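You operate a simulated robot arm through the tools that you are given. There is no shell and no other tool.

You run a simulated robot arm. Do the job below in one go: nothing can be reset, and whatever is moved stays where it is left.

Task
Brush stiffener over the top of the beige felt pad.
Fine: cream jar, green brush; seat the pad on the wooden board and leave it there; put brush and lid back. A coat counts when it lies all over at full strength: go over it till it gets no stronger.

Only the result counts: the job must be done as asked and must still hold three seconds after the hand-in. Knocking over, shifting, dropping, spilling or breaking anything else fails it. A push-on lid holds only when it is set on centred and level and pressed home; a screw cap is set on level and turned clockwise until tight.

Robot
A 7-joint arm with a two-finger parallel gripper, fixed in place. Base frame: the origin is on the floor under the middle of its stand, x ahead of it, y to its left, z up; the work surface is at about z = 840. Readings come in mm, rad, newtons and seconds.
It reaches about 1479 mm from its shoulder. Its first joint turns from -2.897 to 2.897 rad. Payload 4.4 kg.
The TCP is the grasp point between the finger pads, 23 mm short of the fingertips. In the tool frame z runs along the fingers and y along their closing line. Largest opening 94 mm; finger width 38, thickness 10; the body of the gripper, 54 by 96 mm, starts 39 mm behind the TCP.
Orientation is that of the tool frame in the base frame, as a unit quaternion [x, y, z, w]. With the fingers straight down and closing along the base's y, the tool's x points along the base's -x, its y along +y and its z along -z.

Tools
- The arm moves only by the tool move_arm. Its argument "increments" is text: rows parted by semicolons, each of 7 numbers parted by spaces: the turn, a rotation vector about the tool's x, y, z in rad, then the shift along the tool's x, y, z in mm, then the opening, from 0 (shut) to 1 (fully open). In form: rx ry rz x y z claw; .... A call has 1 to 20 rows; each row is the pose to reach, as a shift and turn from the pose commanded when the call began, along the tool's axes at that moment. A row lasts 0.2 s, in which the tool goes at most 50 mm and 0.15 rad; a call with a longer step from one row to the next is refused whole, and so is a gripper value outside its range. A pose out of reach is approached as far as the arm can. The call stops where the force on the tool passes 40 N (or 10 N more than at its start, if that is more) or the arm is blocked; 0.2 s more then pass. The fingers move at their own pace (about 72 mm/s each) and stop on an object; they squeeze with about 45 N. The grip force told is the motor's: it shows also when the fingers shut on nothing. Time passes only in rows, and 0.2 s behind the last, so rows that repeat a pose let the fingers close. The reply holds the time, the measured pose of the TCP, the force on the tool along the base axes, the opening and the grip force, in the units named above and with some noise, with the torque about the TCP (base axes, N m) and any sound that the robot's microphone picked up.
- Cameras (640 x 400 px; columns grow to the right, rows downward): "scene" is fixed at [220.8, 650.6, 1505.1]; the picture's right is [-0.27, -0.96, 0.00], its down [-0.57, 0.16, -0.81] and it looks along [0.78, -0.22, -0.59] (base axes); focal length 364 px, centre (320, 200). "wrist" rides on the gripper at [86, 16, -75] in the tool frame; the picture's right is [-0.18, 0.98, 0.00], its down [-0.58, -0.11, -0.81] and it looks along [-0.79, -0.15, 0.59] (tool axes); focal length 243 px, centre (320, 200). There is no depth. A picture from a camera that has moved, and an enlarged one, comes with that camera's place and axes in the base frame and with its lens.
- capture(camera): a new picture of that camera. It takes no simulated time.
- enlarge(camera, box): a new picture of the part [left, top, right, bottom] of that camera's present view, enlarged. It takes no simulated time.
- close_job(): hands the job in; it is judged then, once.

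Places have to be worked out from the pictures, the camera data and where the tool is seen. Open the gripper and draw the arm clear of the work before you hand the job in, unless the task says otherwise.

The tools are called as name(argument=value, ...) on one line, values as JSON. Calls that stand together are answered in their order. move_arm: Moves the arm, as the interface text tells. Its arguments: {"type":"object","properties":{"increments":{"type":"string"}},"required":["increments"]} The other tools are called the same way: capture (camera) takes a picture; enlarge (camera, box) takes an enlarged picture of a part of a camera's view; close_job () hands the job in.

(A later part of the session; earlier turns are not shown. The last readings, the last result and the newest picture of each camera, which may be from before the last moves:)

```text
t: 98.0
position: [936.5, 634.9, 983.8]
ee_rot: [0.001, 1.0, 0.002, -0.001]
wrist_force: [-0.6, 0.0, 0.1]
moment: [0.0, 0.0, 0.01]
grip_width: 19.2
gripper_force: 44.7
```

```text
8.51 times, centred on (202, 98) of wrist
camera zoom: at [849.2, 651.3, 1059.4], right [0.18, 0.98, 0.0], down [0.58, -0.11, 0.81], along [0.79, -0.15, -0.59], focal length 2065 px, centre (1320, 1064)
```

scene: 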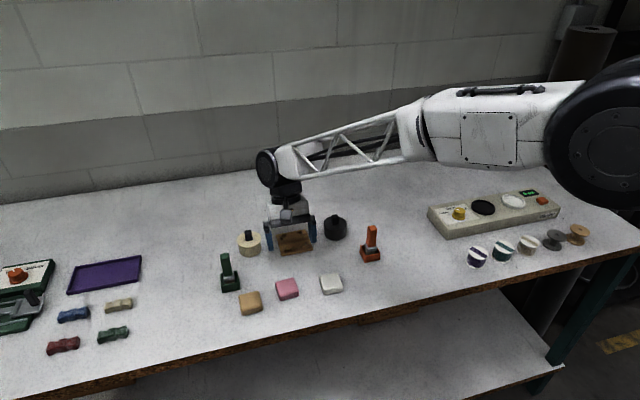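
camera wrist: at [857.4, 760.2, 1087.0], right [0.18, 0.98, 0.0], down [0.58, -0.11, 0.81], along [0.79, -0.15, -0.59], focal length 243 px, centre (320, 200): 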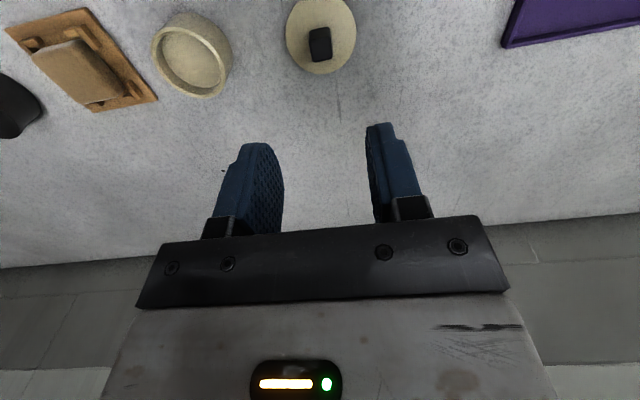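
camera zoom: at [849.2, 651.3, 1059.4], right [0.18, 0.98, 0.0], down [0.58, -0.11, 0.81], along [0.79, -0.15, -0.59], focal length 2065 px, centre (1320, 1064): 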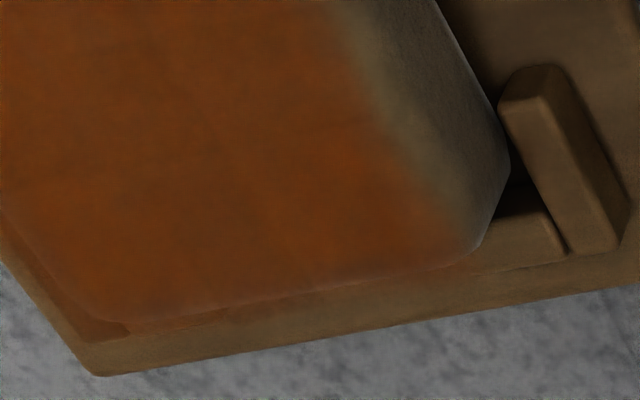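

The middle is strong; a thin paler band remains along the near and +y rounded edges. I dip once more and go over the perimeter, with the brush overhanging the edges a little.

move_arm(increments="0 0 0 0 -1 20 0.05; 0 0 0 0 -1 40 0.05; 0 0 0 0 -1 47 0.05; 0 0 0 0 -1 50 0.05; 0 0 0 0 -1 51.5 0.05; 0 0 0 0 -1 52.2 0.05; 0 0 0 0 -1 52.2 0.05")

enlarge(camera="wrist", box=[220, 20, 430, 200])

```text
t: 99.6
position: [936.1, 635.3, 932.7]
ee_rot: [0.001, 1.0, 0.001, -0.001]
wrist_force: [2.0, -2.2, 6.3]
moment: [-0.08, -0.2, 0.01]
grip_width: 19.3
gripper_force: 45.1
```

```text
2.22 times, centred on (325, 110) of wrist
camera zoom: at [849.2, 650.7, 1007.9], right [0.18, 0.98, 0.0], down [0.58, -0.11, 0.81], along [0.79, -0.15, -0.59], focal length 539 px, centre (309, 400)
```

zoom: 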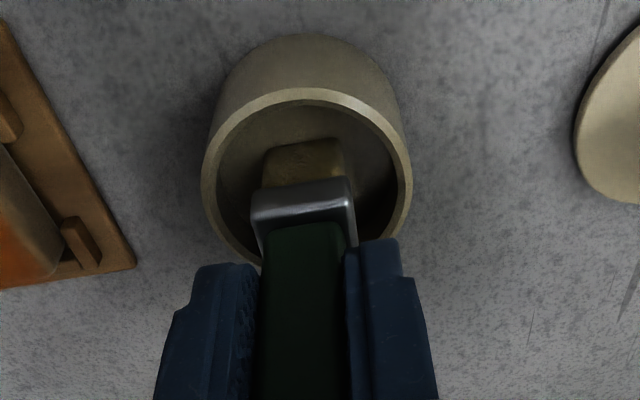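

Loaded. I go to hover over the pad's near edge.

move_arm(increments="0 0 0 0 0 -10 0.05; 0 0 0 0 0 -30 0.05; 0 0 0 0 0 -46 0.05; 0 0 0 5 -20 -46 0.05; 0 0 0 12 -60 -46 0.05; 0 0 0 22 -96 -42 0.05; 0 0 0 27.5 -114 -30 0.05; 0 0 0 27.5 -114 -15 0.05; 0 0 0 27.5 -114 -8 0.05; 0 0 0 27.5 -114 -8 0.05")

enlarge(camera="wrist", box=[220, 20, 430, 200])

enlarge(camera="scene", box=[270, 220, 330, 260])

```text
t: 101.8
position: [910.2, 520.2, 939.6]
ee_rot: [0.001, 1.0, 0.001, -0.001]
wrist_force: [-0.8, 0.2, -0.5]
moment: [0.0, -0.02, 0.01]
grip_width: 19.3
gripper_force: 45.1
```

```text
2.22 times, centred on (325, 110) of wrist
camera zoom: at [822.6, 536.2, 1015.2], right [0.18, 0.98, 0.0], down [0.58, -0.11, 0.81], along [0.79, -0.15, -0.59], focal length 539 px, centre (309, 400)
```

zoom: 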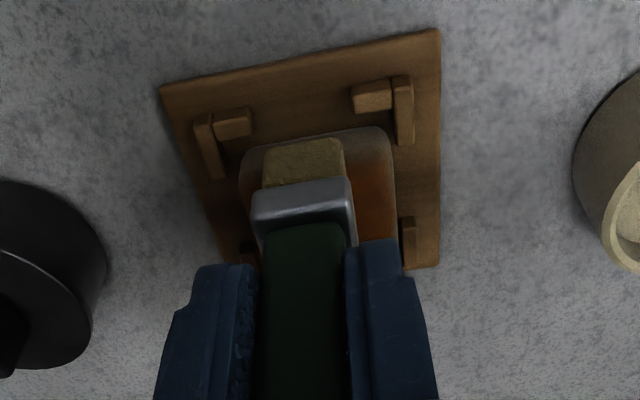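

```text
10.00 times, centred on (300, 240) of scene
camera zoom: at [220.8, 650.6, 1505.1], right [-0.27, -0.96, 0.0], down [-0.57, 0.16, -0.81], along [0.78, -0.22, -0.59], focal length 3642 px, centre (520, -200)
```

zoom: 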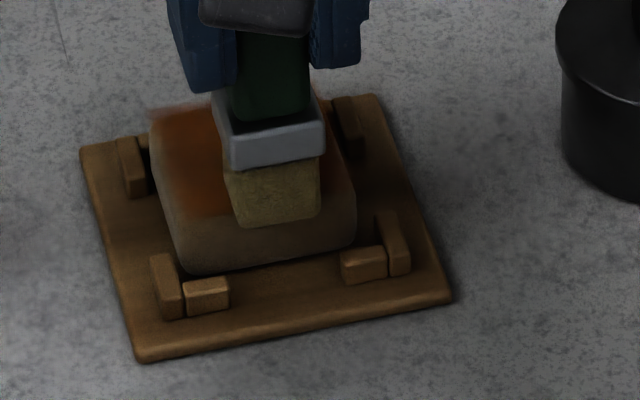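

Now I lower to light contact and follow the whole perimeter of the pad.

move_arm(increments="0 0 0 0 0 2.2 0.05; 0 0 0 0 -10 2.2 0.05; 0 0 0 0 -19 2.2 0.05; 0 0 0 0 -9 2.2 0.05; 0 0 0 0 1 2.2 0.05; 0 0 0 0 11 2.2 0.05; 0 0 0 0 21 2.2 0.05; 0 0 0 -9 21 2.2 0.05; 0 0 0 -18 21 2.2 0.05; 0 0 0 -27 21 2.2 0.05; 0 0 0 -36 21 2.2 0.05; 0 0 0 -44 21 2.2 0.05; 0 0 0 -44 11 2.2 0.05; 0 0 0 -44 1 2.2 0.05; 0 0 0 -44 -9 2.2 0.05; 0 0 0 -44 -19 2.2 0.05; 0 0 0 -33 -19 2.2 0.05; 0 0 0 -22 -19 2.2 0.05; 0 0 0 -11 -19 2.2 0.05; 0 0 0 0 -19 2.2 0.05")

enlarge(camera="wrist", box=[220, 20, 430, 200])

enlarge(camera="scene", box=[270, 220, 330, 260])

```text
t: 106.0
position: [909.3, 502.3, 938.1]
ee_rot: [0.0, 1.0, 0.0, -0.001]
wrist_force: [-0.1, -1.3, -1.6]
moment: [0.01, -0.04, 0.01]
grip_width: 19.6
gripper_force: 45.3
```

```text
2.22 times, centred on (325, 110) of wrist
camera zoom: at [822.7, 516.9, 1013.6], right [0.18, 0.98, 0.0], down [0.58, -0.11, 0.81], along [0.79, -0.15, -0.59], focal length 539 px, centre (309, 400)
```

zoom: 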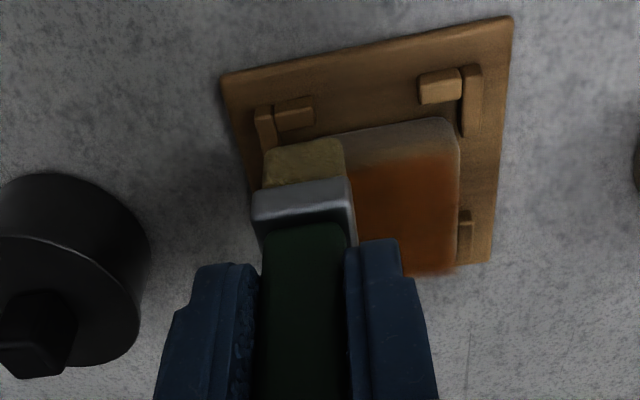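

```text
10.00 times, centred on (300, 240) of scene
camera zoom: at [220.8, 650.6, 1505.1], right [-0.27, -0.96, 0.0], down [-0.57, 0.16, -0.81], along [0.78, -0.22, -0.59], focal length 3642 px, centre (520, -200)
```

zoom: 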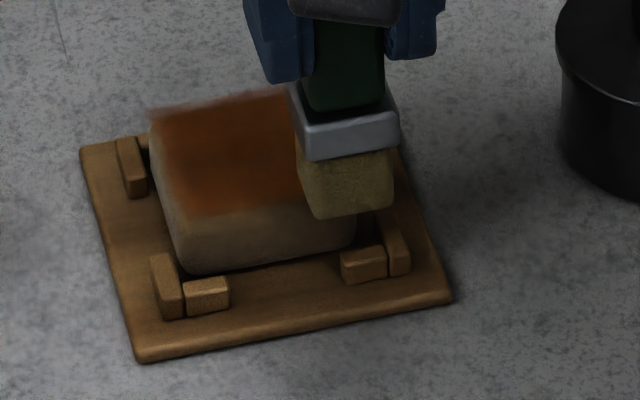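

Contact has gone feather-light, so I press 1.2 mm deeper and go around the perimeter again.

move_arm(increments="0 0 0 0 0 1.2 0.05; 0 0 0 0 10 1.2 0.05; 0 0 0 0 20 1.2 0.05; 0 0 0 0 30 1.2 0.05; 0 0 0 0 40 1.2 0.05; 0 0 0 -9 40 1.2 0.05; 0 0 0 -18 40 1.2 0.05; 0 0 0 -27 40 1.2 0.05; 0 0 0 -36 40 1.2 0.05; 0 0 0 -44 40 1.2 0.05; 0 0 0 -44 30 1.2 0.05; 0 0 0 -44 20 1.2 0.05; 0 0 0 -44 10 1.2 0.05; 0 0 0 -44 1 1.2 0.05; 0 0 0 -33 1 1.2 0.05; 0 0 0 -22 1 1.2 0.05; 0 0 0 -11 1 1.2 0.05; 0 0 0 0 1 1.2 0.05; 0 0 0 0 10 1.2 0.05; 0 0 0 0 20 1.2 0.05")

enlarge(camera="wrist", box=[220, 20, 430, 200])

enlarge(camera="scene", box=[270, 220, 330, 260])

```text
t: 110.2
position: [908.0, 520.8, 936.5]
ee_rot: [0.0, 1.0, 0.001, -0.001]
wrist_force: [0.1, -6.7, 11.9]
moment: [-0.44, -0.09, -0.05]
grip_width: 19.1
gripper_force: 45.2
```

```text
2.22 times, centred on (325, 110) of wrist
camera zoom: at [821.5, 537.0, 1012.4], right [0.18, 0.98, 0.0], down [0.58, -0.11, 0.81], along [0.79, -0.15, -0.59], focal length 539 px, centre (309, 400)
```

zoom: 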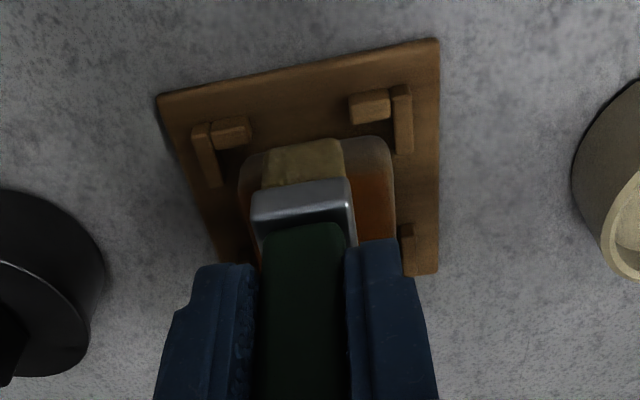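

```text
10.00 times, centred on (300, 240) of scene
camera zoom: at [220.8, 650.6, 1505.1], right [-0.27, -0.96, 0.0], down [-0.57, 0.16, -0.81], along [0.78, -0.22, -0.59], focal length 3642 px, centre (520, -200)
```

zoom: 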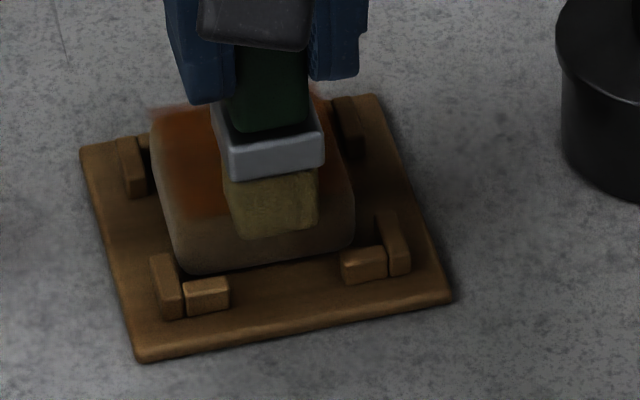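

Good contact (12 N). I add strokes through the inner lanes with the same press, then inspect.

move_arm(increments="0 0 0 -11 0 0 0.05; 0 0 0 -22 0 0 0.05; 0 0 0 -33 0 0 0.05; 0 0 0 -43 0 0 0.05; 0 0 0 -43 9 0 0.05; 0 0 0 -33 9 0 0.05; 0 0 0 -22 9 0 0.05; 0 0 0 -11 9 0 0.05; 0 0 0 0 9 0 0.05; 0 0 0 0 0 0 0.05; 0 0 0 0 -9 0 0.05; 0 0 0 -11 -9 0 0.05; 0 0 0 -22 -9 0 0.05; 0 0 0 -33 -9 0 0.05; 0 0 0 -43 -9 0 0.05; 0 0 0 -43 -9 -12 0.05; 0 0 0 -43 10 -35 0.05; 0 0 0 -38 55 -47 0.05; 0 0 0 -30 95 -47 0.05; 0 0 0 -27 114 -47 0.05")

enlarge(camera="wrist", box=[130, 30, 235, 120])

enlarge(camera="scene", box=[283, 226, 307, 242])

enlarge(camera="wrist", box=[150, 40, 215, 80])

```text
t: 114.4
position: [938.3, 637.4, 984.2]
ee_rot: [0.0, 1.0, 0.0, -0.001]
wrist_force: [-0.2, 0.3, -0.2]
moment: [-0.01, 0.0, 0.02]
grip_width: 19.1
gripper_force: 45.0
```

```text
4.44 times, centred on (182, 75) of wrist
camera zoom: at [850.3, 652.5, 1059.8], right [0.18, 0.98, 0.0], down [0.58, -0.11, 0.81], along [0.79, -0.15, -0.59], focal length 1078 px, centre (931, 756)
```

zoom: 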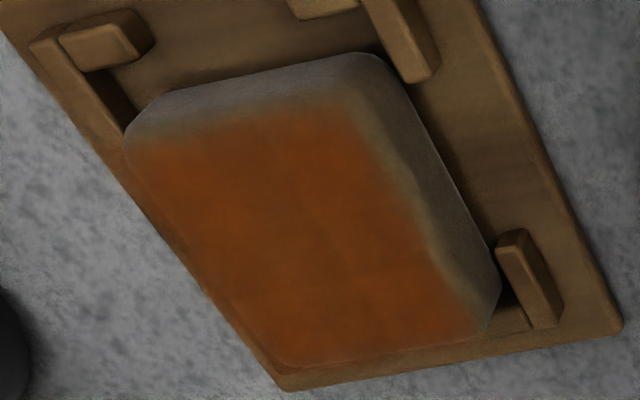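

```text
16.00 times, centred on (295, 234) of scene
camera zoom: at [220.8, 650.6, 1505.1], right [-0.27, -0.96, 0.0], down [-0.57, 0.16, -0.81], along [0.78, -0.22, -0.59], focal length 5827 px, centre (720, -344)
```

zoom: 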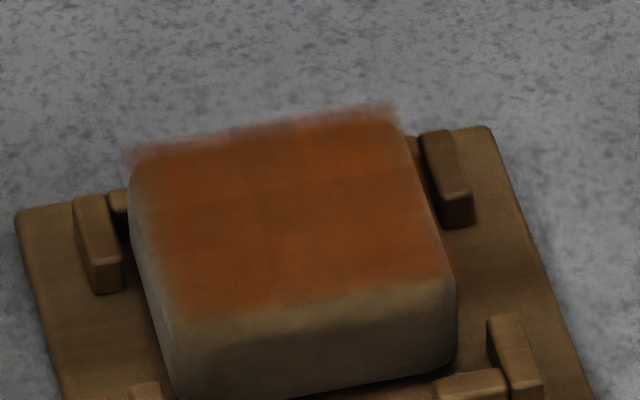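

```text
9.85 times, centred on (182, 60) of wrist
camera zoom: at [850.3, 652.5, 1059.8], right [0.18, 0.98, 0.0], down [0.58, -0.11, 0.81], along [0.79, -0.15, -0.59], focal length 2389 px, centre (1674, 1578)
```

zoom: 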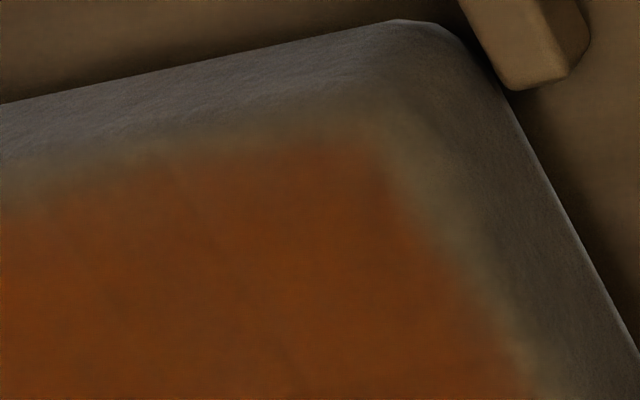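

The coat's extent and colour are unchanged after this round — it gets no stronger. Painting is done; I bring the brush back above its holder.

move_arm(increments="0 0 0 5 3 -20 0.05; 0 0 0 35 19 -25 0.05; 0 0 0 70 38 -25 0.05; 0 0 0 98 54 -25 0.05; 0 0 0 106.9 58.5 -25 0.05; 0 0 0 106.9 58.5 0 0.05; 0 0 0 106.9 58.5 25 0.05; 0 0 0 106.9 58.5 33 0.05; 0 0 0 106.9 58.5 33 0.05; 0 0 0 106.9 58.5 33 0.05")

enlarge(camera="wrist", box=[220, 0, 430, 180])

enlarge(camera="scene", box=[190, 225, 270, 305])

```text
t: 116.6
position: [830.0, 694.9, 950.7]
ee_rot: [0.0, 1.0, 0.002, 0.0]
wrist_force: [0.3, 0.1, -0.3]
moment: [-0.02, 0.03, 0.02]
grip_width: 19.1
gripper_force: 44.5
```

```text
2.22 times, centred on (325, 90) of wrist
camera zoom: at [742.4, 710.6, 1026.6], right [0.18, 0.98, 0.0], down [0.58, -0.11, 0.81], along [0.79, -0.15, -0.59], focal length 539 px, centre (309, 444)
```

zoom: 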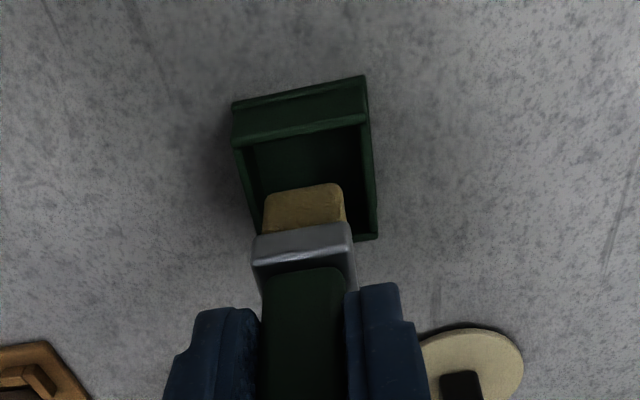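

```text
5.00 times, centred on (230, 265) of scene
camera zoom: at [220.8, 650.6, 1505.1], right [-0.27, -0.96, 0.0], down [-0.57, 0.16, -0.81], along [0.78, -0.22, -0.59], focal length 1821 px, centre (770, -125)
```

zoom: 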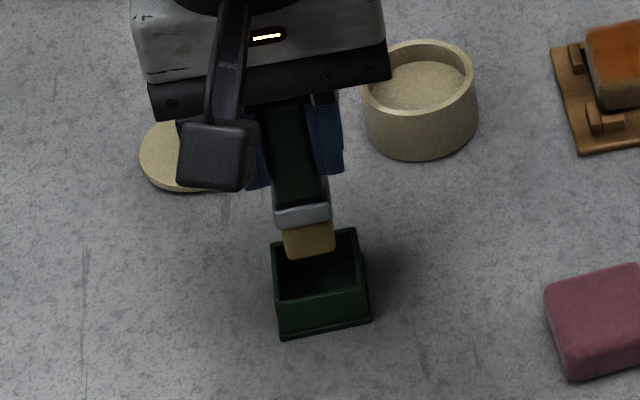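

The brush hovers over the holder, 1 mm off its home position. I correct and lower it in slowly.

move_arm(increments="0 0 0 -1 0.4 4 0.05; 0 0 0 -1 0.4 10 0.05; 0 0 0 -1 0.4 16 0.05; 0 0 0 -1 0.4 22 0.05; 0 0 0 -1 0.4 28 0.05; 0 0 0 -1 0.4 31 0.05; 0 0 0 -1 0.4 31 0.05")

enlarge(camera="wrist", box=[220, 20, 430, 200])

enlarge(camera="scene", box=[190, 225, 270, 305])

```text
t: 118.2
position: [830.1, 694.7, 920.5]
ee_rot: [0.0, 1.0, -0.001, -0.002]
wrist_force: [0.2, 0.2, -0.7]
moment: [-0.02, 0.0, 0.03]
grip_width: 19.1
gripper_force: 44.9
```

```text
2.22 times, centred on (325, 110) of wrist
camera zoom: at [743.1, 710.5, 996.2], right [0.18, 0.98, 0.0], down [0.58, -0.11, 0.81], along [0.79, -0.15, -0.59], focal length 539 px, centre (309, 400)
```

zoom: 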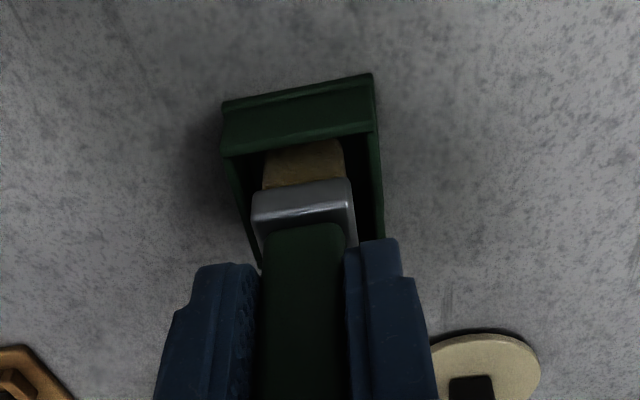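

```text
5.00 times, centred on (230, 265) of scene
camera zoom: at [220.8, 650.6, 1505.1], right [-0.27, -0.96, 0.0], down [-0.57, 0.16, -0.81], along [0.78, -0.22, -0.59], focal length 1821 px, centre (770, -125)
```

zoom: 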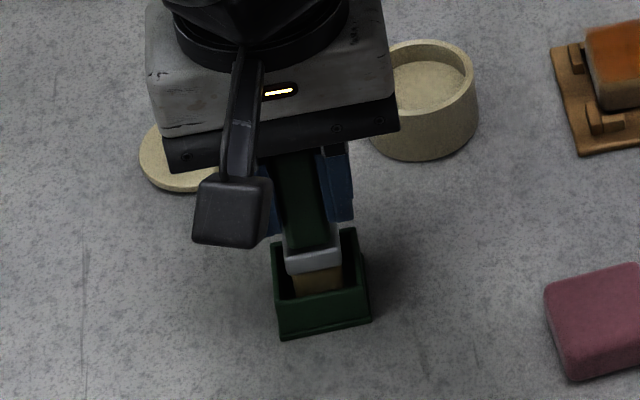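

No contact yet at 921; home is 916.5. I lower in small steps to find the floor of the holder.

move_arm(increments="0 0 0 0 0.3 2 0.05; 0 0 0 0 0.3 3.5 0.05; 0 0 0 0 0.3 4.5 0.05; 0 0 0 0 0.3 5.2 0.05; 0 0 0 0 0.3 5.2 0.05")

enlarge(camera="wrist", box=[220, 20, 430, 200])

```text
t: 119.4
position: [829.4, 694.4, 913.5]
ee_rot: [0.0, 1.0, 0.001, -0.001]
wrist_force: [-0.3, 0.5, -0.1]
moment: [0.01, -0.03, -0.01]
grip_width: 19.4
gripper_force: 45.4
```

```text
2.22 times, centred on (325, 110) of wrist
camera zoom: at [742.4, 711.0, 990.4], right [0.18, 0.98, 0.0], down [0.58, -0.11, 0.81], along [0.79, -0.15, -0.59], focal length 539 px, centre (309, 400)
```

zoom: 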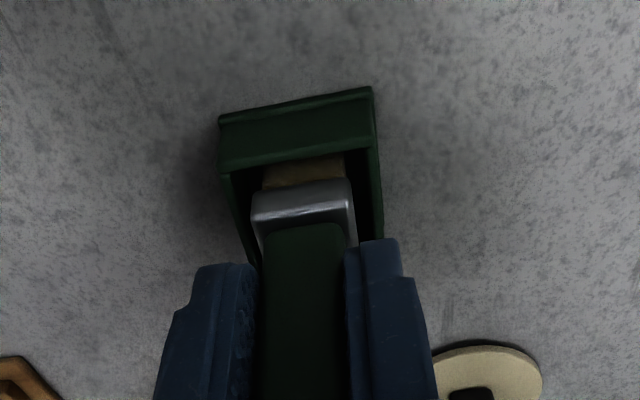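

Still no force at 915.4 (the brush may have crept slightly in the grip). I continue in 0.7 mm steps.

move_arm(increments="0 0 0 0 0 0.7 0.05; 0 0 0 0 0 1.4 0.05; 0 0 0 0 0 2 0.05; 0 0 0 0 0 2 0.05")

enlarge(camera="wrist", box=[220, 20, 430, 200])

```text
t: 120.4
position: [830.6, 693.8, 914.1]
ee_rot: [0.0, 1.0, 0.001, 0.0]
wrist_force: [-1.1, -0.5, 12.1]
moment: [-0.03, -0.01, 0.03]
grip_width: 19.1
gripper_force: 45.0
```

```text
2.22 times, centred on (325, 110) of wrist
camera zoom: at [743.2, 710.7, 989.5], right [0.18, 0.98, 0.0], down [0.58, -0.11, 0.81], along [0.79, -0.15, -0.59], focal length 539 px, centre (309, 400)
```

zoom: 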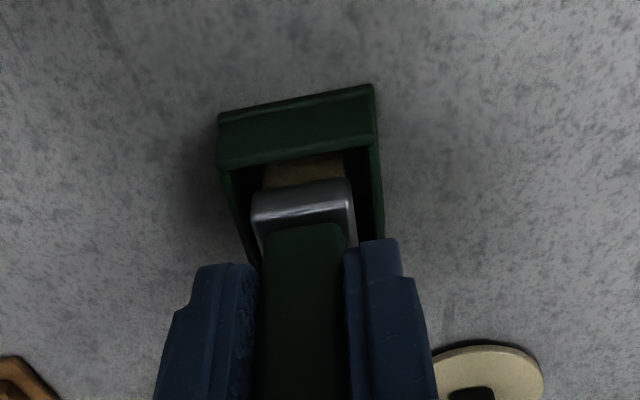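

Contact at 12 N: the brush stands on the holder floor. I unload, open the fingers evenly and rise straight up.

move_arm(increments="0 0 0 0 0 -1 0.05; 0 0 0 0 0 -1 0.15; 0 0 0 0 0 -1 0.22; 0 0 0 0 0 -1 0.28; 0 0 0 0 0 -1 0.4; 0 0 0 0 0 -1 0.5; 0 0 0 0 0 -1 0.5")

enlarge(camera="wrist", box=[220, 20, 430, 200])

enlarge(camera="scene", box=[190, 225, 270, 305])

```text
t: 122.0
position: [829.3, 694.9, 913.7]
ee_rot: [0.0, 1.0, 0.0, -0.001]
wrist_force: [-0.1, 0.1, -0.5]
moment: [0.02, 0.0, 0.02]
grip_width: 47.0
gripper_force: 0.0
```

```text
2.22 times, centred on (325, 110) of wrist
camera zoom: at [743.5, 710.6, 989.1], right [0.18, 0.98, 0.0], down [0.58, -0.11, 0.81], along [0.79, -0.15, -0.59], focal length 539 px, centre (309, 400)
```

zoom: 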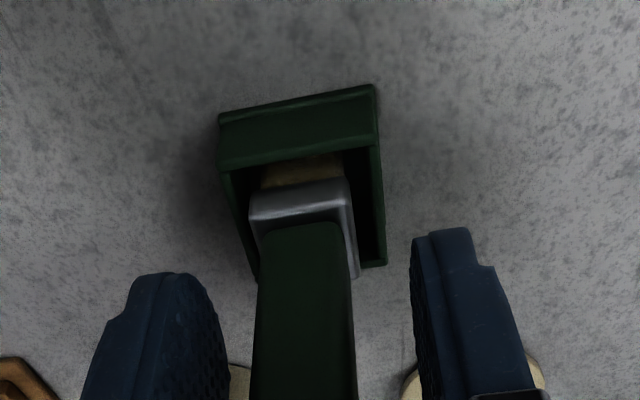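

```text
5.00 times, centred on (230, 265) of scene
camera zoom: at [220.8, 650.6, 1505.1], right [-0.27, -0.96, 0.0], down [-0.57, 0.16, -0.81], along [0.78, -0.22, -0.59], focal length 1821 px, centre (770, -125)
```

zoom: 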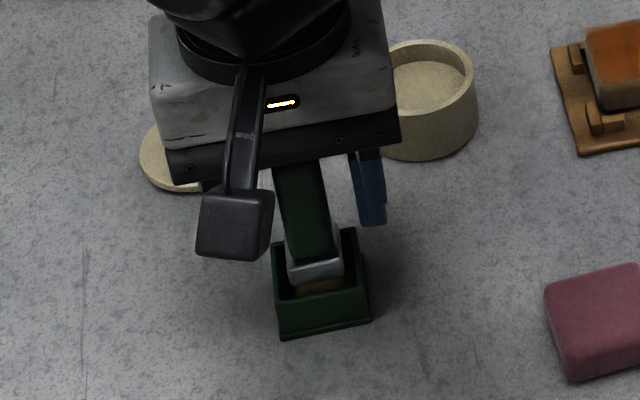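

The brush stands upright in its holder. I rise clear and go over the lid.

move_arm(increments="0 0 0 0 0 -15 0.5; 0 0 0 0 0 -50 0.5; 0 0 0 0 0 -90 0.5; 0 0 0 0 0 -110 0.5; 0 0 0 -30 13 -112 0.5; 0 0 0 -65 29 -110 0.5; 0 0 0 -100 44 -100 0.5; 0 0 0 -115.5 50.4 -88 0.5; 0 0 0 -115.5 50.4 -88 0.5; 0 0 0 -115.5 50.4 -88 0.5")

enlarge(camera="wrist", box=[260, 0, 380, 80])

enlarge(camera="scene", box=[180, 220, 330, 310])

```text
t: 124.2
position: [946.0, 743.7, 1001.5]
ee_rot: [-0.001, 1.0, -0.001, -0.001]
wrist_force: [-0.7, -0.3, 0.2]
moment: [-0.02, -0.02, 0.06]
grip_width: 47.1
gripper_force: 0.1
```

```text
5.00 times, centred on (320, 40) of wrist
camera zoom: at [858.8, 759.8, 1076.1], right [0.18, 0.98, 0.0], down [0.58, -0.11, 0.81], along [0.79, -0.15, -0.59], focal length 1213 px, centre (320, 1000)
```

zoom: 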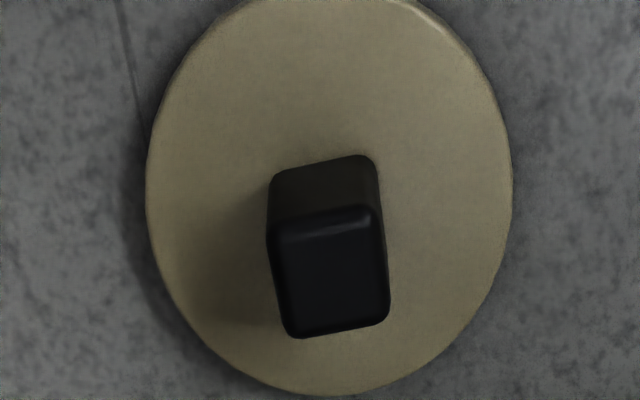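

```text
4.27 times, centred on (255, 265) of scene
camera zoom: at [220.8, 650.6, 1505.1], right [-0.27, -0.96, 0.0], down [-0.57, 0.16, -0.81], along [0.78, -0.22, -0.59], focal length 1554 px, centre (597, -77)
```

zoom: 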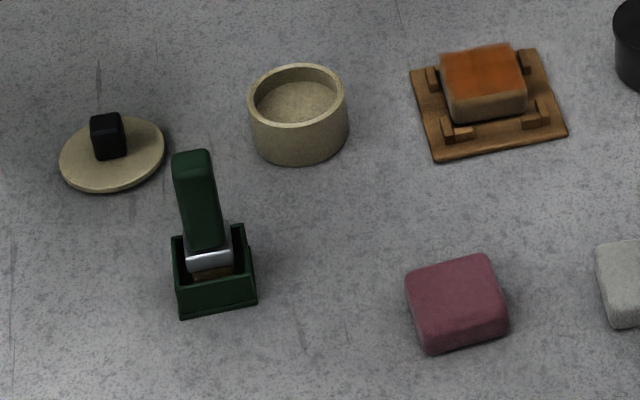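

Everything stands as it should. The knob is at about (945.5, 745.7); I lower around it.

move_arm(increments="0 0 0 0 1.8 40 0.5; 0 0 0 0 1.8 80 0.5; 0 0 0 0 1.8 115 0.5; 0 0 0 0 1.8 127 0.5; 0 0 0 0 1.8 127 0.5; 0 0 0 0 1.8 127 0.5")

enlarge(camera="wrist", box=[220, 90, 430, 230])

```text
t: 125.6
position: [946.0, 748.2, 875.2]
ee_rot: [0.0, 1.0, 0.0, -0.001]
wrist_force: [0.0, -0.3, -0.8]
moment: [0.0, 0.02, -0.01]
grip_width: 46.9
gripper_force: 0.1
```

```text
2.86 times, centred on (325, 160) of wrist
camera zoom: at [858.0, 763.0, 951.2], right [0.18, 0.98, 0.0], down [0.58, -0.11, 0.81], along [0.79, -0.15, -0.59], focal length 693 px, centre (306, 314)
```

zoom: 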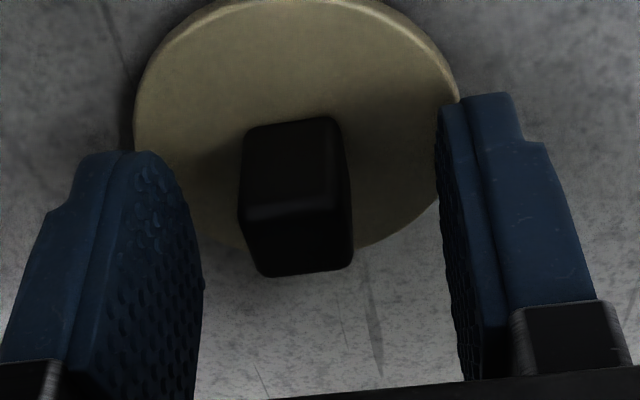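

The fingers are ~1.4 mm too far in +y; I correct, go 2.5 mm lower and close gently.

move_arm(increments="0 0 0 -1 -1.4 1.5 0.5; 0 0 0 -1 -1.4 2.5 0.5; 0 0 0 -1 -1.4 2.5 0.35; 0 0 0 -1 -1.4 2.5 0.25; 0 0 0 -1 -1.4 2.5 0.2; 0 0 0 -1 -1.4 2.5 0.15; 0 0 0 -1 -1.4 2.5 0.05; 0 0 0 -1 -1.4 2.5 0.05")

enlarge(camera="wrist", box=[220, 60, 430, 200])

```text
t: 127.4
position: [946.4, 743.9, 872.8]
ee_rot: [0.0, 1.0, 0.0, -0.001]
wrist_force: [0.1, -0.2, -0.1]
moment: [0.02, 0.0, 0.02]
grip_width: 16.8
gripper_force: 45.2
```

```text
2.86 times, centred on (325, 130) of wrist
camera zoom: at [859.3, 761.0, 948.2], right [0.18, 0.98, 0.0], down [0.58, -0.11, 0.81], along [0.79, -0.15, -0.59], focal length 693 px, centre (306, 400)
```

zoom: 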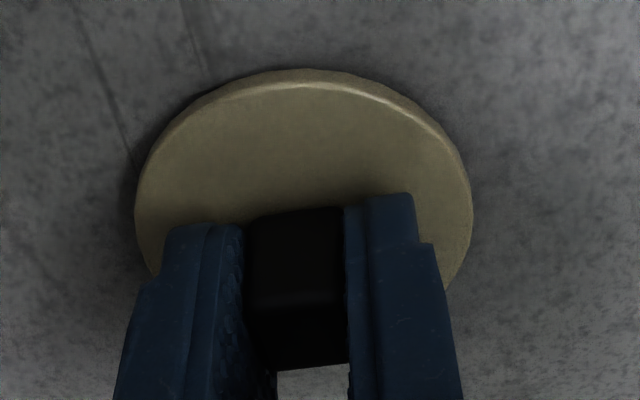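

The lid is gripped as before (true TCP (945.3, 745.0, 873.2)). I lift it and carry it over the jar, stopping ~20 mm above the rim to check alignment.

move_arm(increments="0 0 0 0 0 -10 0.05; 0 0 0 0 0 -40 0.05; 0 0 0 0 0 -80 0.05; 0 0 0 1 -15 -86 0.05; 0 0 0 4 -50 -86 0.05; 0 0 0 7 -85 -86 0.05; 0 0 0 9.2 -110.9 -86 0.05; 0 0 0 9.2 -110.9 -70 0.05; 0 0 0 9.2 -110.9 -54 0.05; 0 0 0 9.2 -110.9 -52 0.05; 0 0 0 9.2 -110.9 -52 0.05")

enlarge(camera="wrist", box=[200, 20, 440, 180])

enlarge(camera="scene", box=[215, 200, 290, 265])

```text
t: 129.8
position: [937.5, 634.4, 923.8]
ee_rot: [-0.001, 1.0, 0.0, 0.0]
wrist_force: [-0.3, 0.9, -0.1]
moment: [0.03, -0.01, 0.0]
grip_width: 16.8
gripper_force: 44.9
```

```text
2.50 times, centred on (320, 100) of wrist
camera zoom: at [850.7, 650.2, 998.9], right [0.18, 0.98, 0.0], down [0.58, -0.11, 0.81], along [0.79, -0.15, -0.59], focal length 606 px, centre (320, 450)
```

zoom: 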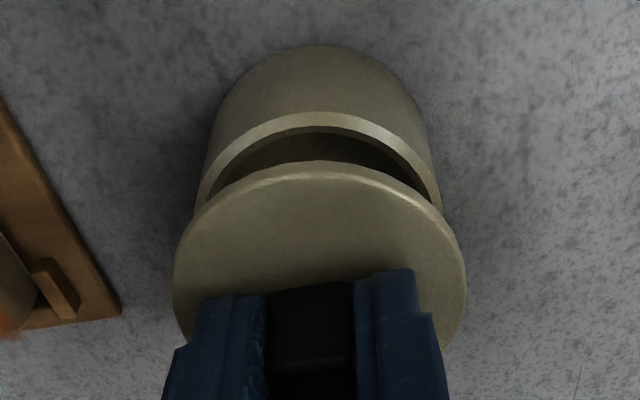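

```text
6.15 times, centred on (252, 232) of scene
camera zoom: at [220.8, 650.6, 1505.1], right [-0.27, -0.96, 0.0], down [-0.57, 0.16, -0.81], along [0.78, -0.22, -0.59], focal length 2241 px, centre (735, 0)
```

zoom: 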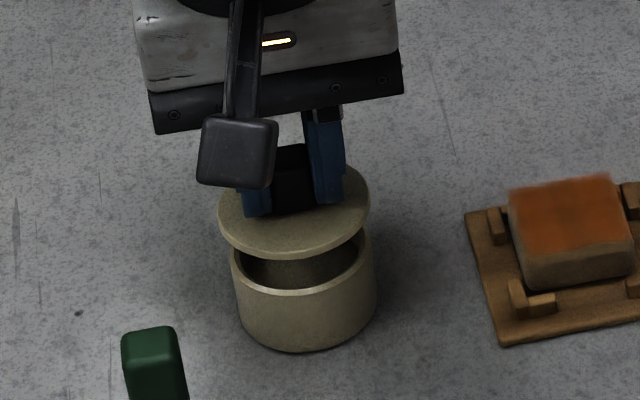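

The jar is exactly where it was and the lid is within a millimetre of its original grip position. I lower toward the rim.

move_arm(increments="0 0 0 0.6 0 8 0.05; 0 0 0 0.6 0 14 0.05; 0 0 0 0.6 0 17 0.05; 0 0 0 0.6 0 17 0.05")

enlarge(camera="wrist", box=[200, 40, 440, 200])

enlarge(camera="scene", box=[225, 215, 275, 260])

```text
t: 130.8
position: [935.5, 635.2, 907.4]
ee_rot: [-0.001, 1.0, 0.001, -0.002]
wrist_force: [0.4, -0.5, 0.2]
moment: [0.0, 0.0, -0.04]
grip_width: 17.1
gripper_force: 45.7
```

```text
2.50 times, centred on (320, 120) of wrist
camera zoom: at [848.9, 649.7, 983.1], right [0.18, 0.98, 0.0], down [0.58, -0.11, 0.81], along [0.79, -0.15, -0.59], focal length 606 px, centre (320, 400)
```

zoom: 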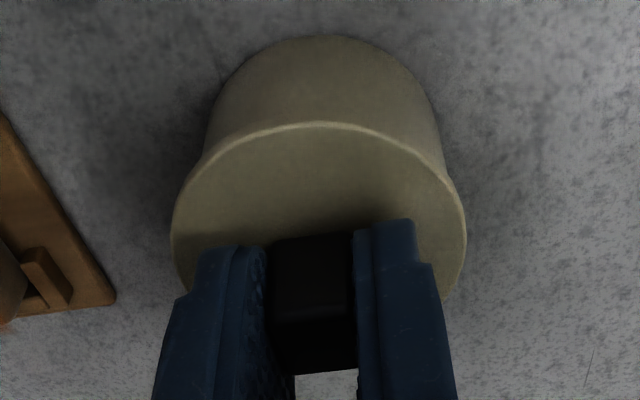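

```text
8.89 times, centred on (250, 238) of scene
camera zoom: at [220.8, 650.6, 1505.1], right [-0.27, -0.96, 0.0], down [-0.57, 0.16, -0.81], along [0.78, -0.22, -0.59], focal length 3237 px, centre (942, -133)
```

zoom: 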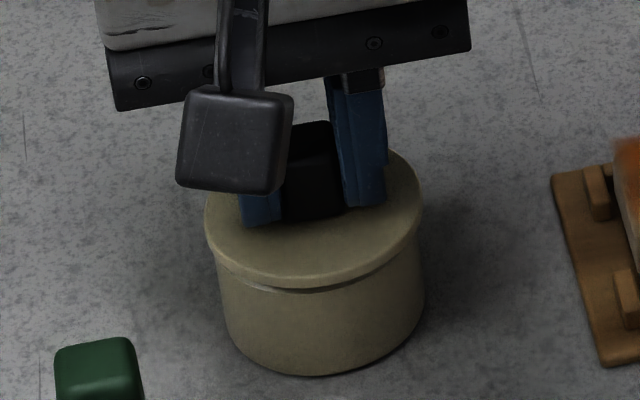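

A ~4 mm gap remains and I'm about 1.2 mm short in x and 0.5 mm in y from the original seat. I correct and lower to near contact.

move_arm(increments="0 0 0 -1.2 0.5 0 0.05; 0 0 0 -1.2 0.5 1.5 0.05; 0 0 0 -1.2 0.5 3 0.05; 0 0 0 -1.2 0.5 3 0.05")

enlarge(camera="wrist", box=[200, 40, 440, 200])

enlarge(camera="scene", box=[225, 215, 275, 260])

```text
t: 131.8
position: [938.1, 634.3, 904.4]
ee_rot: [0.0, 1.0, 0.0, 0.0]
wrist_force: [0.2, 0.4, -0.4]
moment: [0.03, -0.01, 0.01]
grip_width: 16.6
gripper_force: 44.8
```

```text
2.50 times, centred on (320, 120) of wrist
camera zoom: at [850.6, 650.7, 979.3], right [0.18, 0.98, 0.0], down [0.58, -0.11, 0.81], along [0.79, -0.15, -0.59], focal length 606 px, centre (320, 400)
```

zoom: 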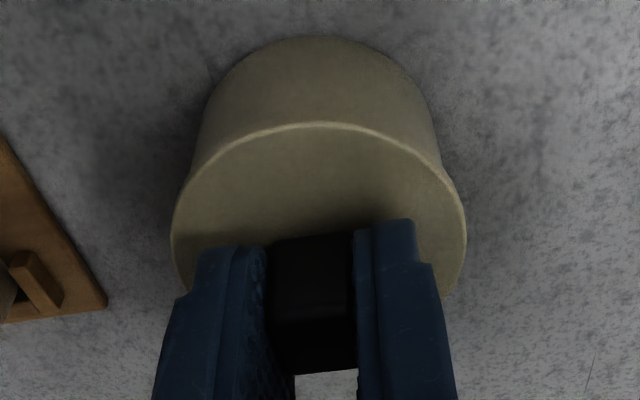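

```text
8.89 times, centred on (250, 238) of scene
camera zoom: at [220.8, 650.6, 1505.1], right [-0.27, -0.96, 0.0], down [-0.57, 0.16, -0.81], along [0.78, -0.22, -0.59], focal length 3237 px, centre (942, -133)
```

zoom: 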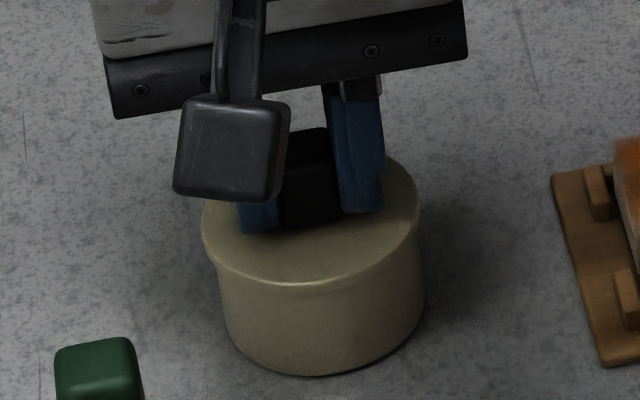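

Well aligned now (jar and lid centres match). I press down in small steps, listening for the click.

move_arm(increments="0 0 0 0.4 -0.4 0.7 0.05; 0 0 0 0.4 -0.4 1.4 0.05; 0 0 0 0.4 -0.4 2.1 0.05; 0 0 0 0.4 -0.4 2.8 0.05; 0 0 0 0.4 -0.4 2.8 0.05")

enlarge(camera="scene", box=[225, 215, 275, 260])

enlarge(camera="wrist", box=[200, 40, 440, 200])

```text
t: 133.0
position: [937.1, 634.5, 903.0]
ee_rot: [0.0, 1.0, 0.001, 0.001]
wrist_force: [-3.2, -2.2, 13.8]
moment: [-0.07, 0.23, -0.03]
grip_width: 16.7
gripper_force: 45.1
```

```text
8.89 times, centred on (250, 238) of scene
camera zoom: at [220.8, 650.6, 1505.1], right [-0.27, -0.96, 0.0], down [-0.57, 0.16, -0.81], along [0.78, -0.22, -0.59], focal length 3237 px, centre (942, -133)
```

zoom: 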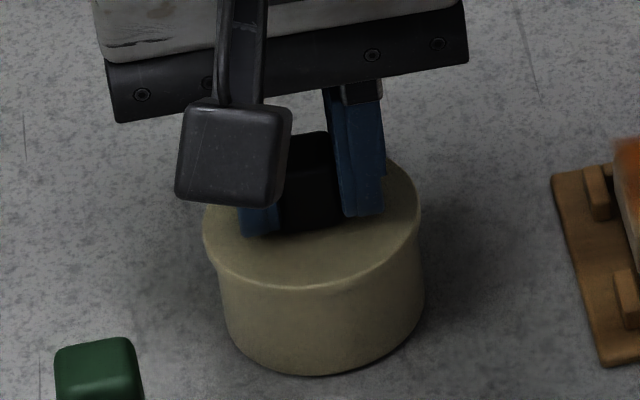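

```text
2.50 times, centred on (320, 120) of wrist
camera zoom: at [850.4, 650.5, 978.0], right [0.18, 0.98, 0.0], down [0.58, -0.11, 0.81], along [0.79, -0.15, -0.59], focal length 606 px, centre (320, 400)
```

zoom: 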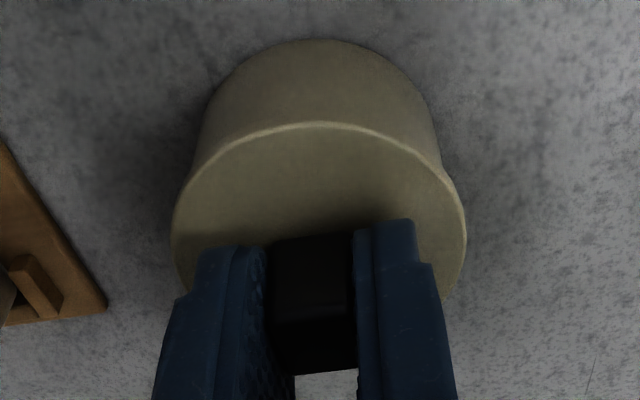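

Contact at 14 N with the lid level on the rim. I press harder in steps.

move_arm(increments="0 0 0 0 0 0.6 0.05; 0 0 0 0 0 1.2 0.05; 0 0 0 0 0 1.8 0.05; 0 0 0 0 0 1.8 0.05")

enlarge(camera="wrist", box=[200, 40, 440, 200])

```text
t: 134.0
position: [937.0, 635.6, 902.3]
ee_rot: [0.0, 1.0, 0.002, 0.001]
wrist_force: [-3.8, -2.3, 38.9]
moment: [-0.07, 0.3, 0.03]
grip_width: 16.8
gripper_force: 45.1
```

```text
2.50 times, centred on (320, 120) of wrist
camera zoom: at [850.6, 650.6, 977.7], right [0.18, 0.98, 0.0], down [0.58, -0.11, 0.81], along [0.79, -0.15, -0.59], focal length 606 px, centre (320, 400)
```

zoom: 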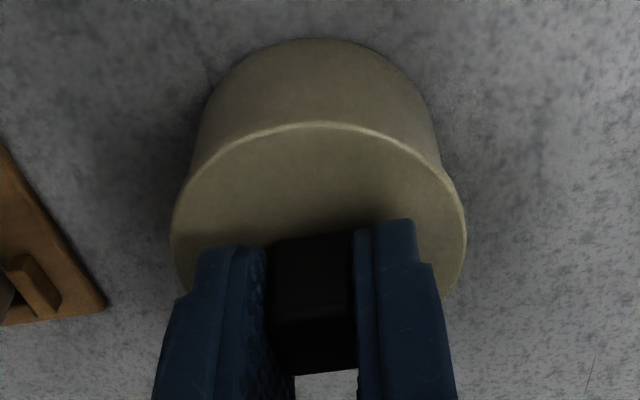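

39 N and no click yet. I keep pressing a bit harder, in further small steps.

move_arm(increments="0 0 0 0 0 0.4 0.05; 0 0 0 0 0 0.8 0.05; 0 0 0 0 0 0.8 0.05")

enlarge(camera="scene", box=[225, 215, 275, 260])

```text
t: 134.6
position: [938.4, 635.8, 902.1]
ee_rot: [0.0, 1.0, 0.002, 0.0]
wrist_force: [-1.4, -0.4, 2.2]
moment: [-0.05, 0.06, -0.02]
grip_width: 17.0
gripper_force: 45.4
stopped in row 3: the force on the tool passed its limit at 50 N (the readings are from after the stop); the commanded pose is now the measured one
```

```text
8.89 times, centred on (250, 238) of scene
camera zoom: at [220.8, 650.6, 1505.1], right [-0.27, -0.96, 0.0], down [-0.57, 0.16, -0.81], along [0.78, -0.22, -0.59], focal length 3237 px, centre (942, -133)
```

zoom: 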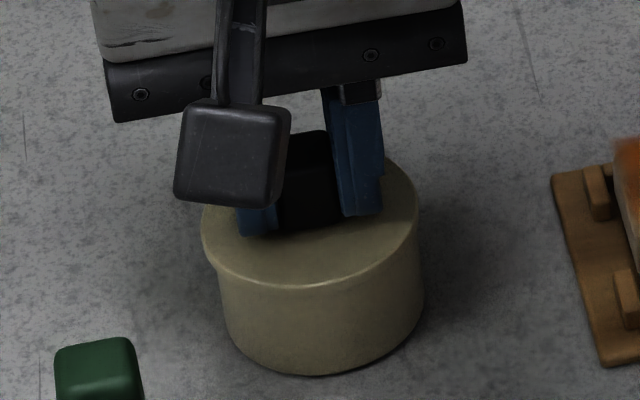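

No click even at 50 N, so something is not quite right — maybe the centring. I take the same zoom as at the very start to compare the lid's position on the jar precisely.

enlarge(camera="scene", box=[225, 215, 275, 265])

enlarge(camera="wrist", box=[200, 40, 440, 200])

enlarge(camera="scene", box=[235, 238, 265, 258])

```text
8.00 times, centred on (250, 240) of scene
camera zoom: at [220.8, 650.6, 1505.1], right [-0.27, -0.96, 0.0], down [-0.57, 0.16, -0.81], along [0.78, -0.22, -0.59], focal length 2914 px, centre (880, -120)
```

zoom: 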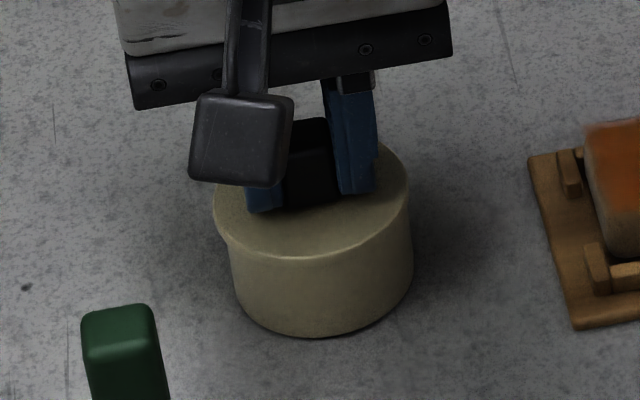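

```text
2.50 times, centred on (320, 120) of wrist
camera zoom: at [850.7, 650.8, 977.7], right [0.18, 0.98, 0.0], down [0.58, -0.11, 0.81], along [0.79, -0.15, -0.59], focal length 606 px, centre (320, 400)
```

zoom: 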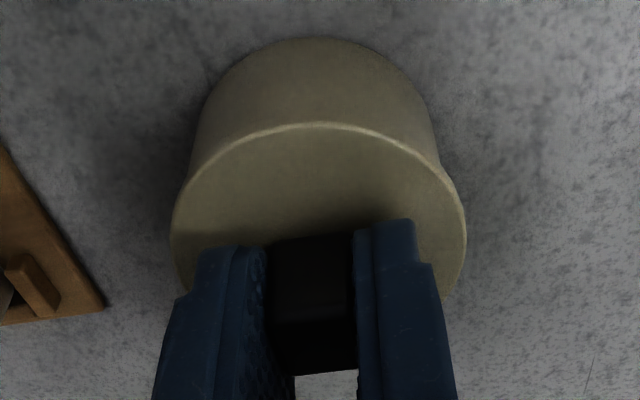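

```text
16.00 times, centred on (250, 248) of scene
camera zoom: at [220.8, 650.6, 1505.1], right [-0.27, -0.96, 0.0], down [-0.57, 0.16, -0.81], along [0.78, -0.22, -0.59], focal length 5827 px, centre (1440, -568)
```

zoom: 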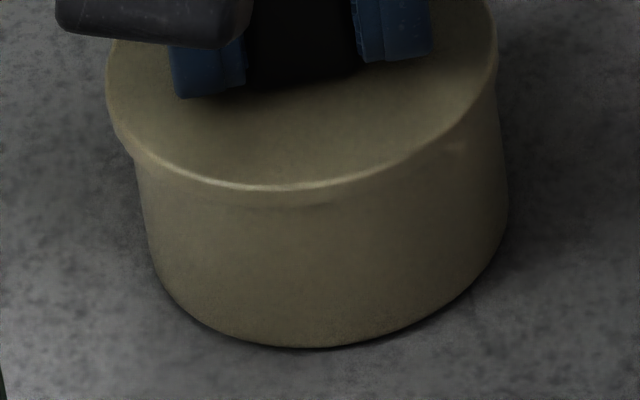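

Working the geometry out from several views: jar rim centre ≈ (937.2, 634.4), lid centre ≈ (937.4, 635.6) in the same camera frame — the lid is about 1 mm off in y. I lift it slightly, re-centre, and check.

move_arm(increments="0 0 0 0 0 -1 0.05; 0 0 0 0 0 -3 0.05; 0 0 0 0.3 -1 -3 0.05; 0 0 0 0.3 -1 -3 0.05; 0 0 0 0.3 -1 -3 0.05")

enlarge(camera="wrist", box=[200, 40, 440, 200])

enlarge(camera="scene", box=[235, 238, 265, 258])

```text
t: 135.8
position: [937.6, 634.2, 904.5]
ee_rot: [0.0, 1.0, 0.002, 0.001]
wrist_force: [-0.5, -0.7, -0.8]
moment: [0.01, 0.0, 0.02]
grip_width: 17.0
gripper_force: 44.9
```

```text
2.50 times, centred on (320, 120) of wrist
camera zoom: at [850.7, 649.3, 979.8], right [0.18, 0.98, 0.0], down [0.58, -0.11, 0.81], along [0.79, -0.15, -0.59], focal length 606 px, centre (320, 400)
```

zoom: 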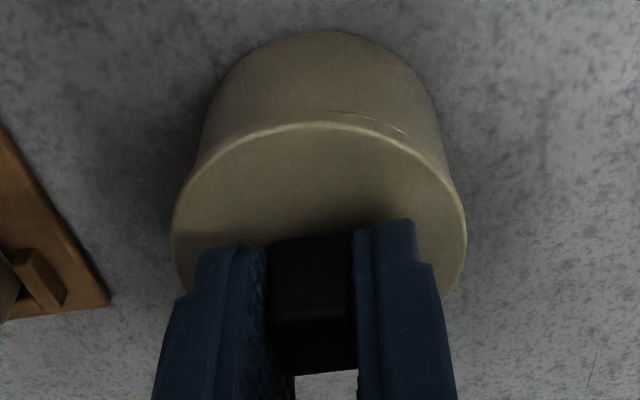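

```text
16.00 times, centred on (250, 248) of scene
camera zoom: at [220.8, 650.6, 1505.1], right [-0.27, -0.96, 0.0], down [-0.57, 0.16, -0.81], along [0.78, -0.22, -0.59], focal length 5827 px, centre (1440, -568)
```

zoom: 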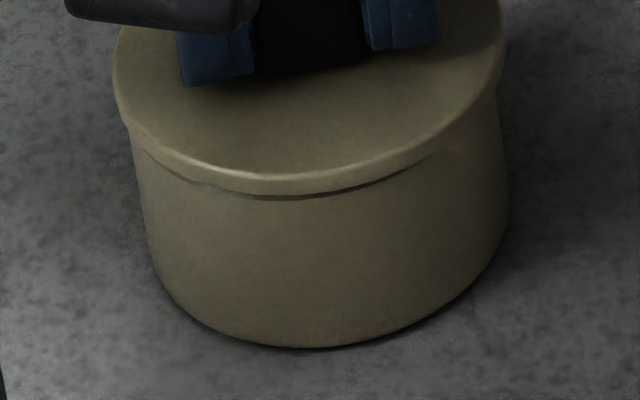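

Now I am slightly too far to −y (633.3; gap visible on the +y side). The right centre should be about (936.3, 634.0); I adjust by a fraction of a millimetre.

move_arm(increments="0 0 0 0.4 0.7 0 0.05; 0 0 0 0.4 0.7 0 0.05; 0 0 0 0.4 0.7 0 0.05")

enlarge(camera="wrist", box=[270, 50, 370, 110])

enlarge(camera="scene", box=[235, 238, 265, 258])

```text
t: 136.6
position: [937.3, 633.9, 903.3]
ee_rot: [0.0, 1.0, 0.001, 0.001]
wrist_force: [0.3, 0.1, -0.6]
moment: [-0.01, -0.01, 0.0]
grip_width: 16.8
gripper_force: 45.3
```

```text
6.40 times, centred on (320, 80) of wrist
camera zoom: at [850.2, 650.4, 980.0], right [0.18, 0.98, 0.0], down [0.58, -0.11, 0.81], along [0.79, -0.15, -0.59], focal length 1553 px, centre (320, 968)
```

zoom: 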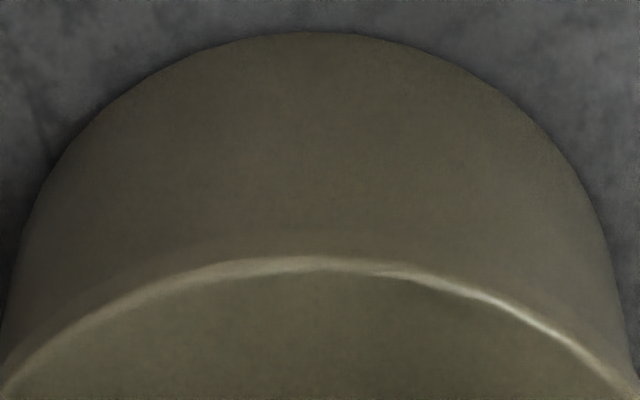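

```text
16.00 times, centred on (250, 248) of scene
camera zoom: at [220.8, 650.6, 1505.1], right [-0.27, -0.96, 0.0], down [-0.57, 0.16, -0.81], along [0.78, -0.22, -0.59], focal length 5827 px, centre (1440, -568)
```

zoom: 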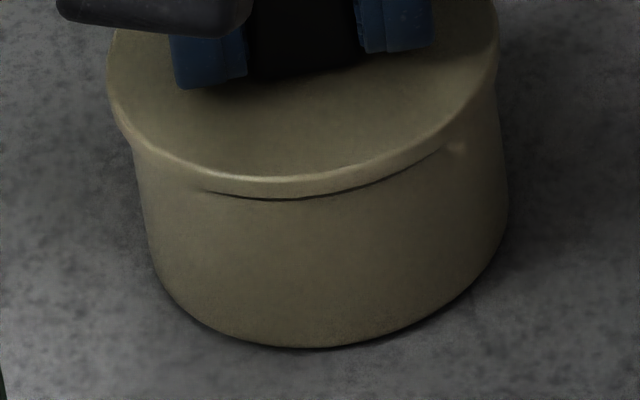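

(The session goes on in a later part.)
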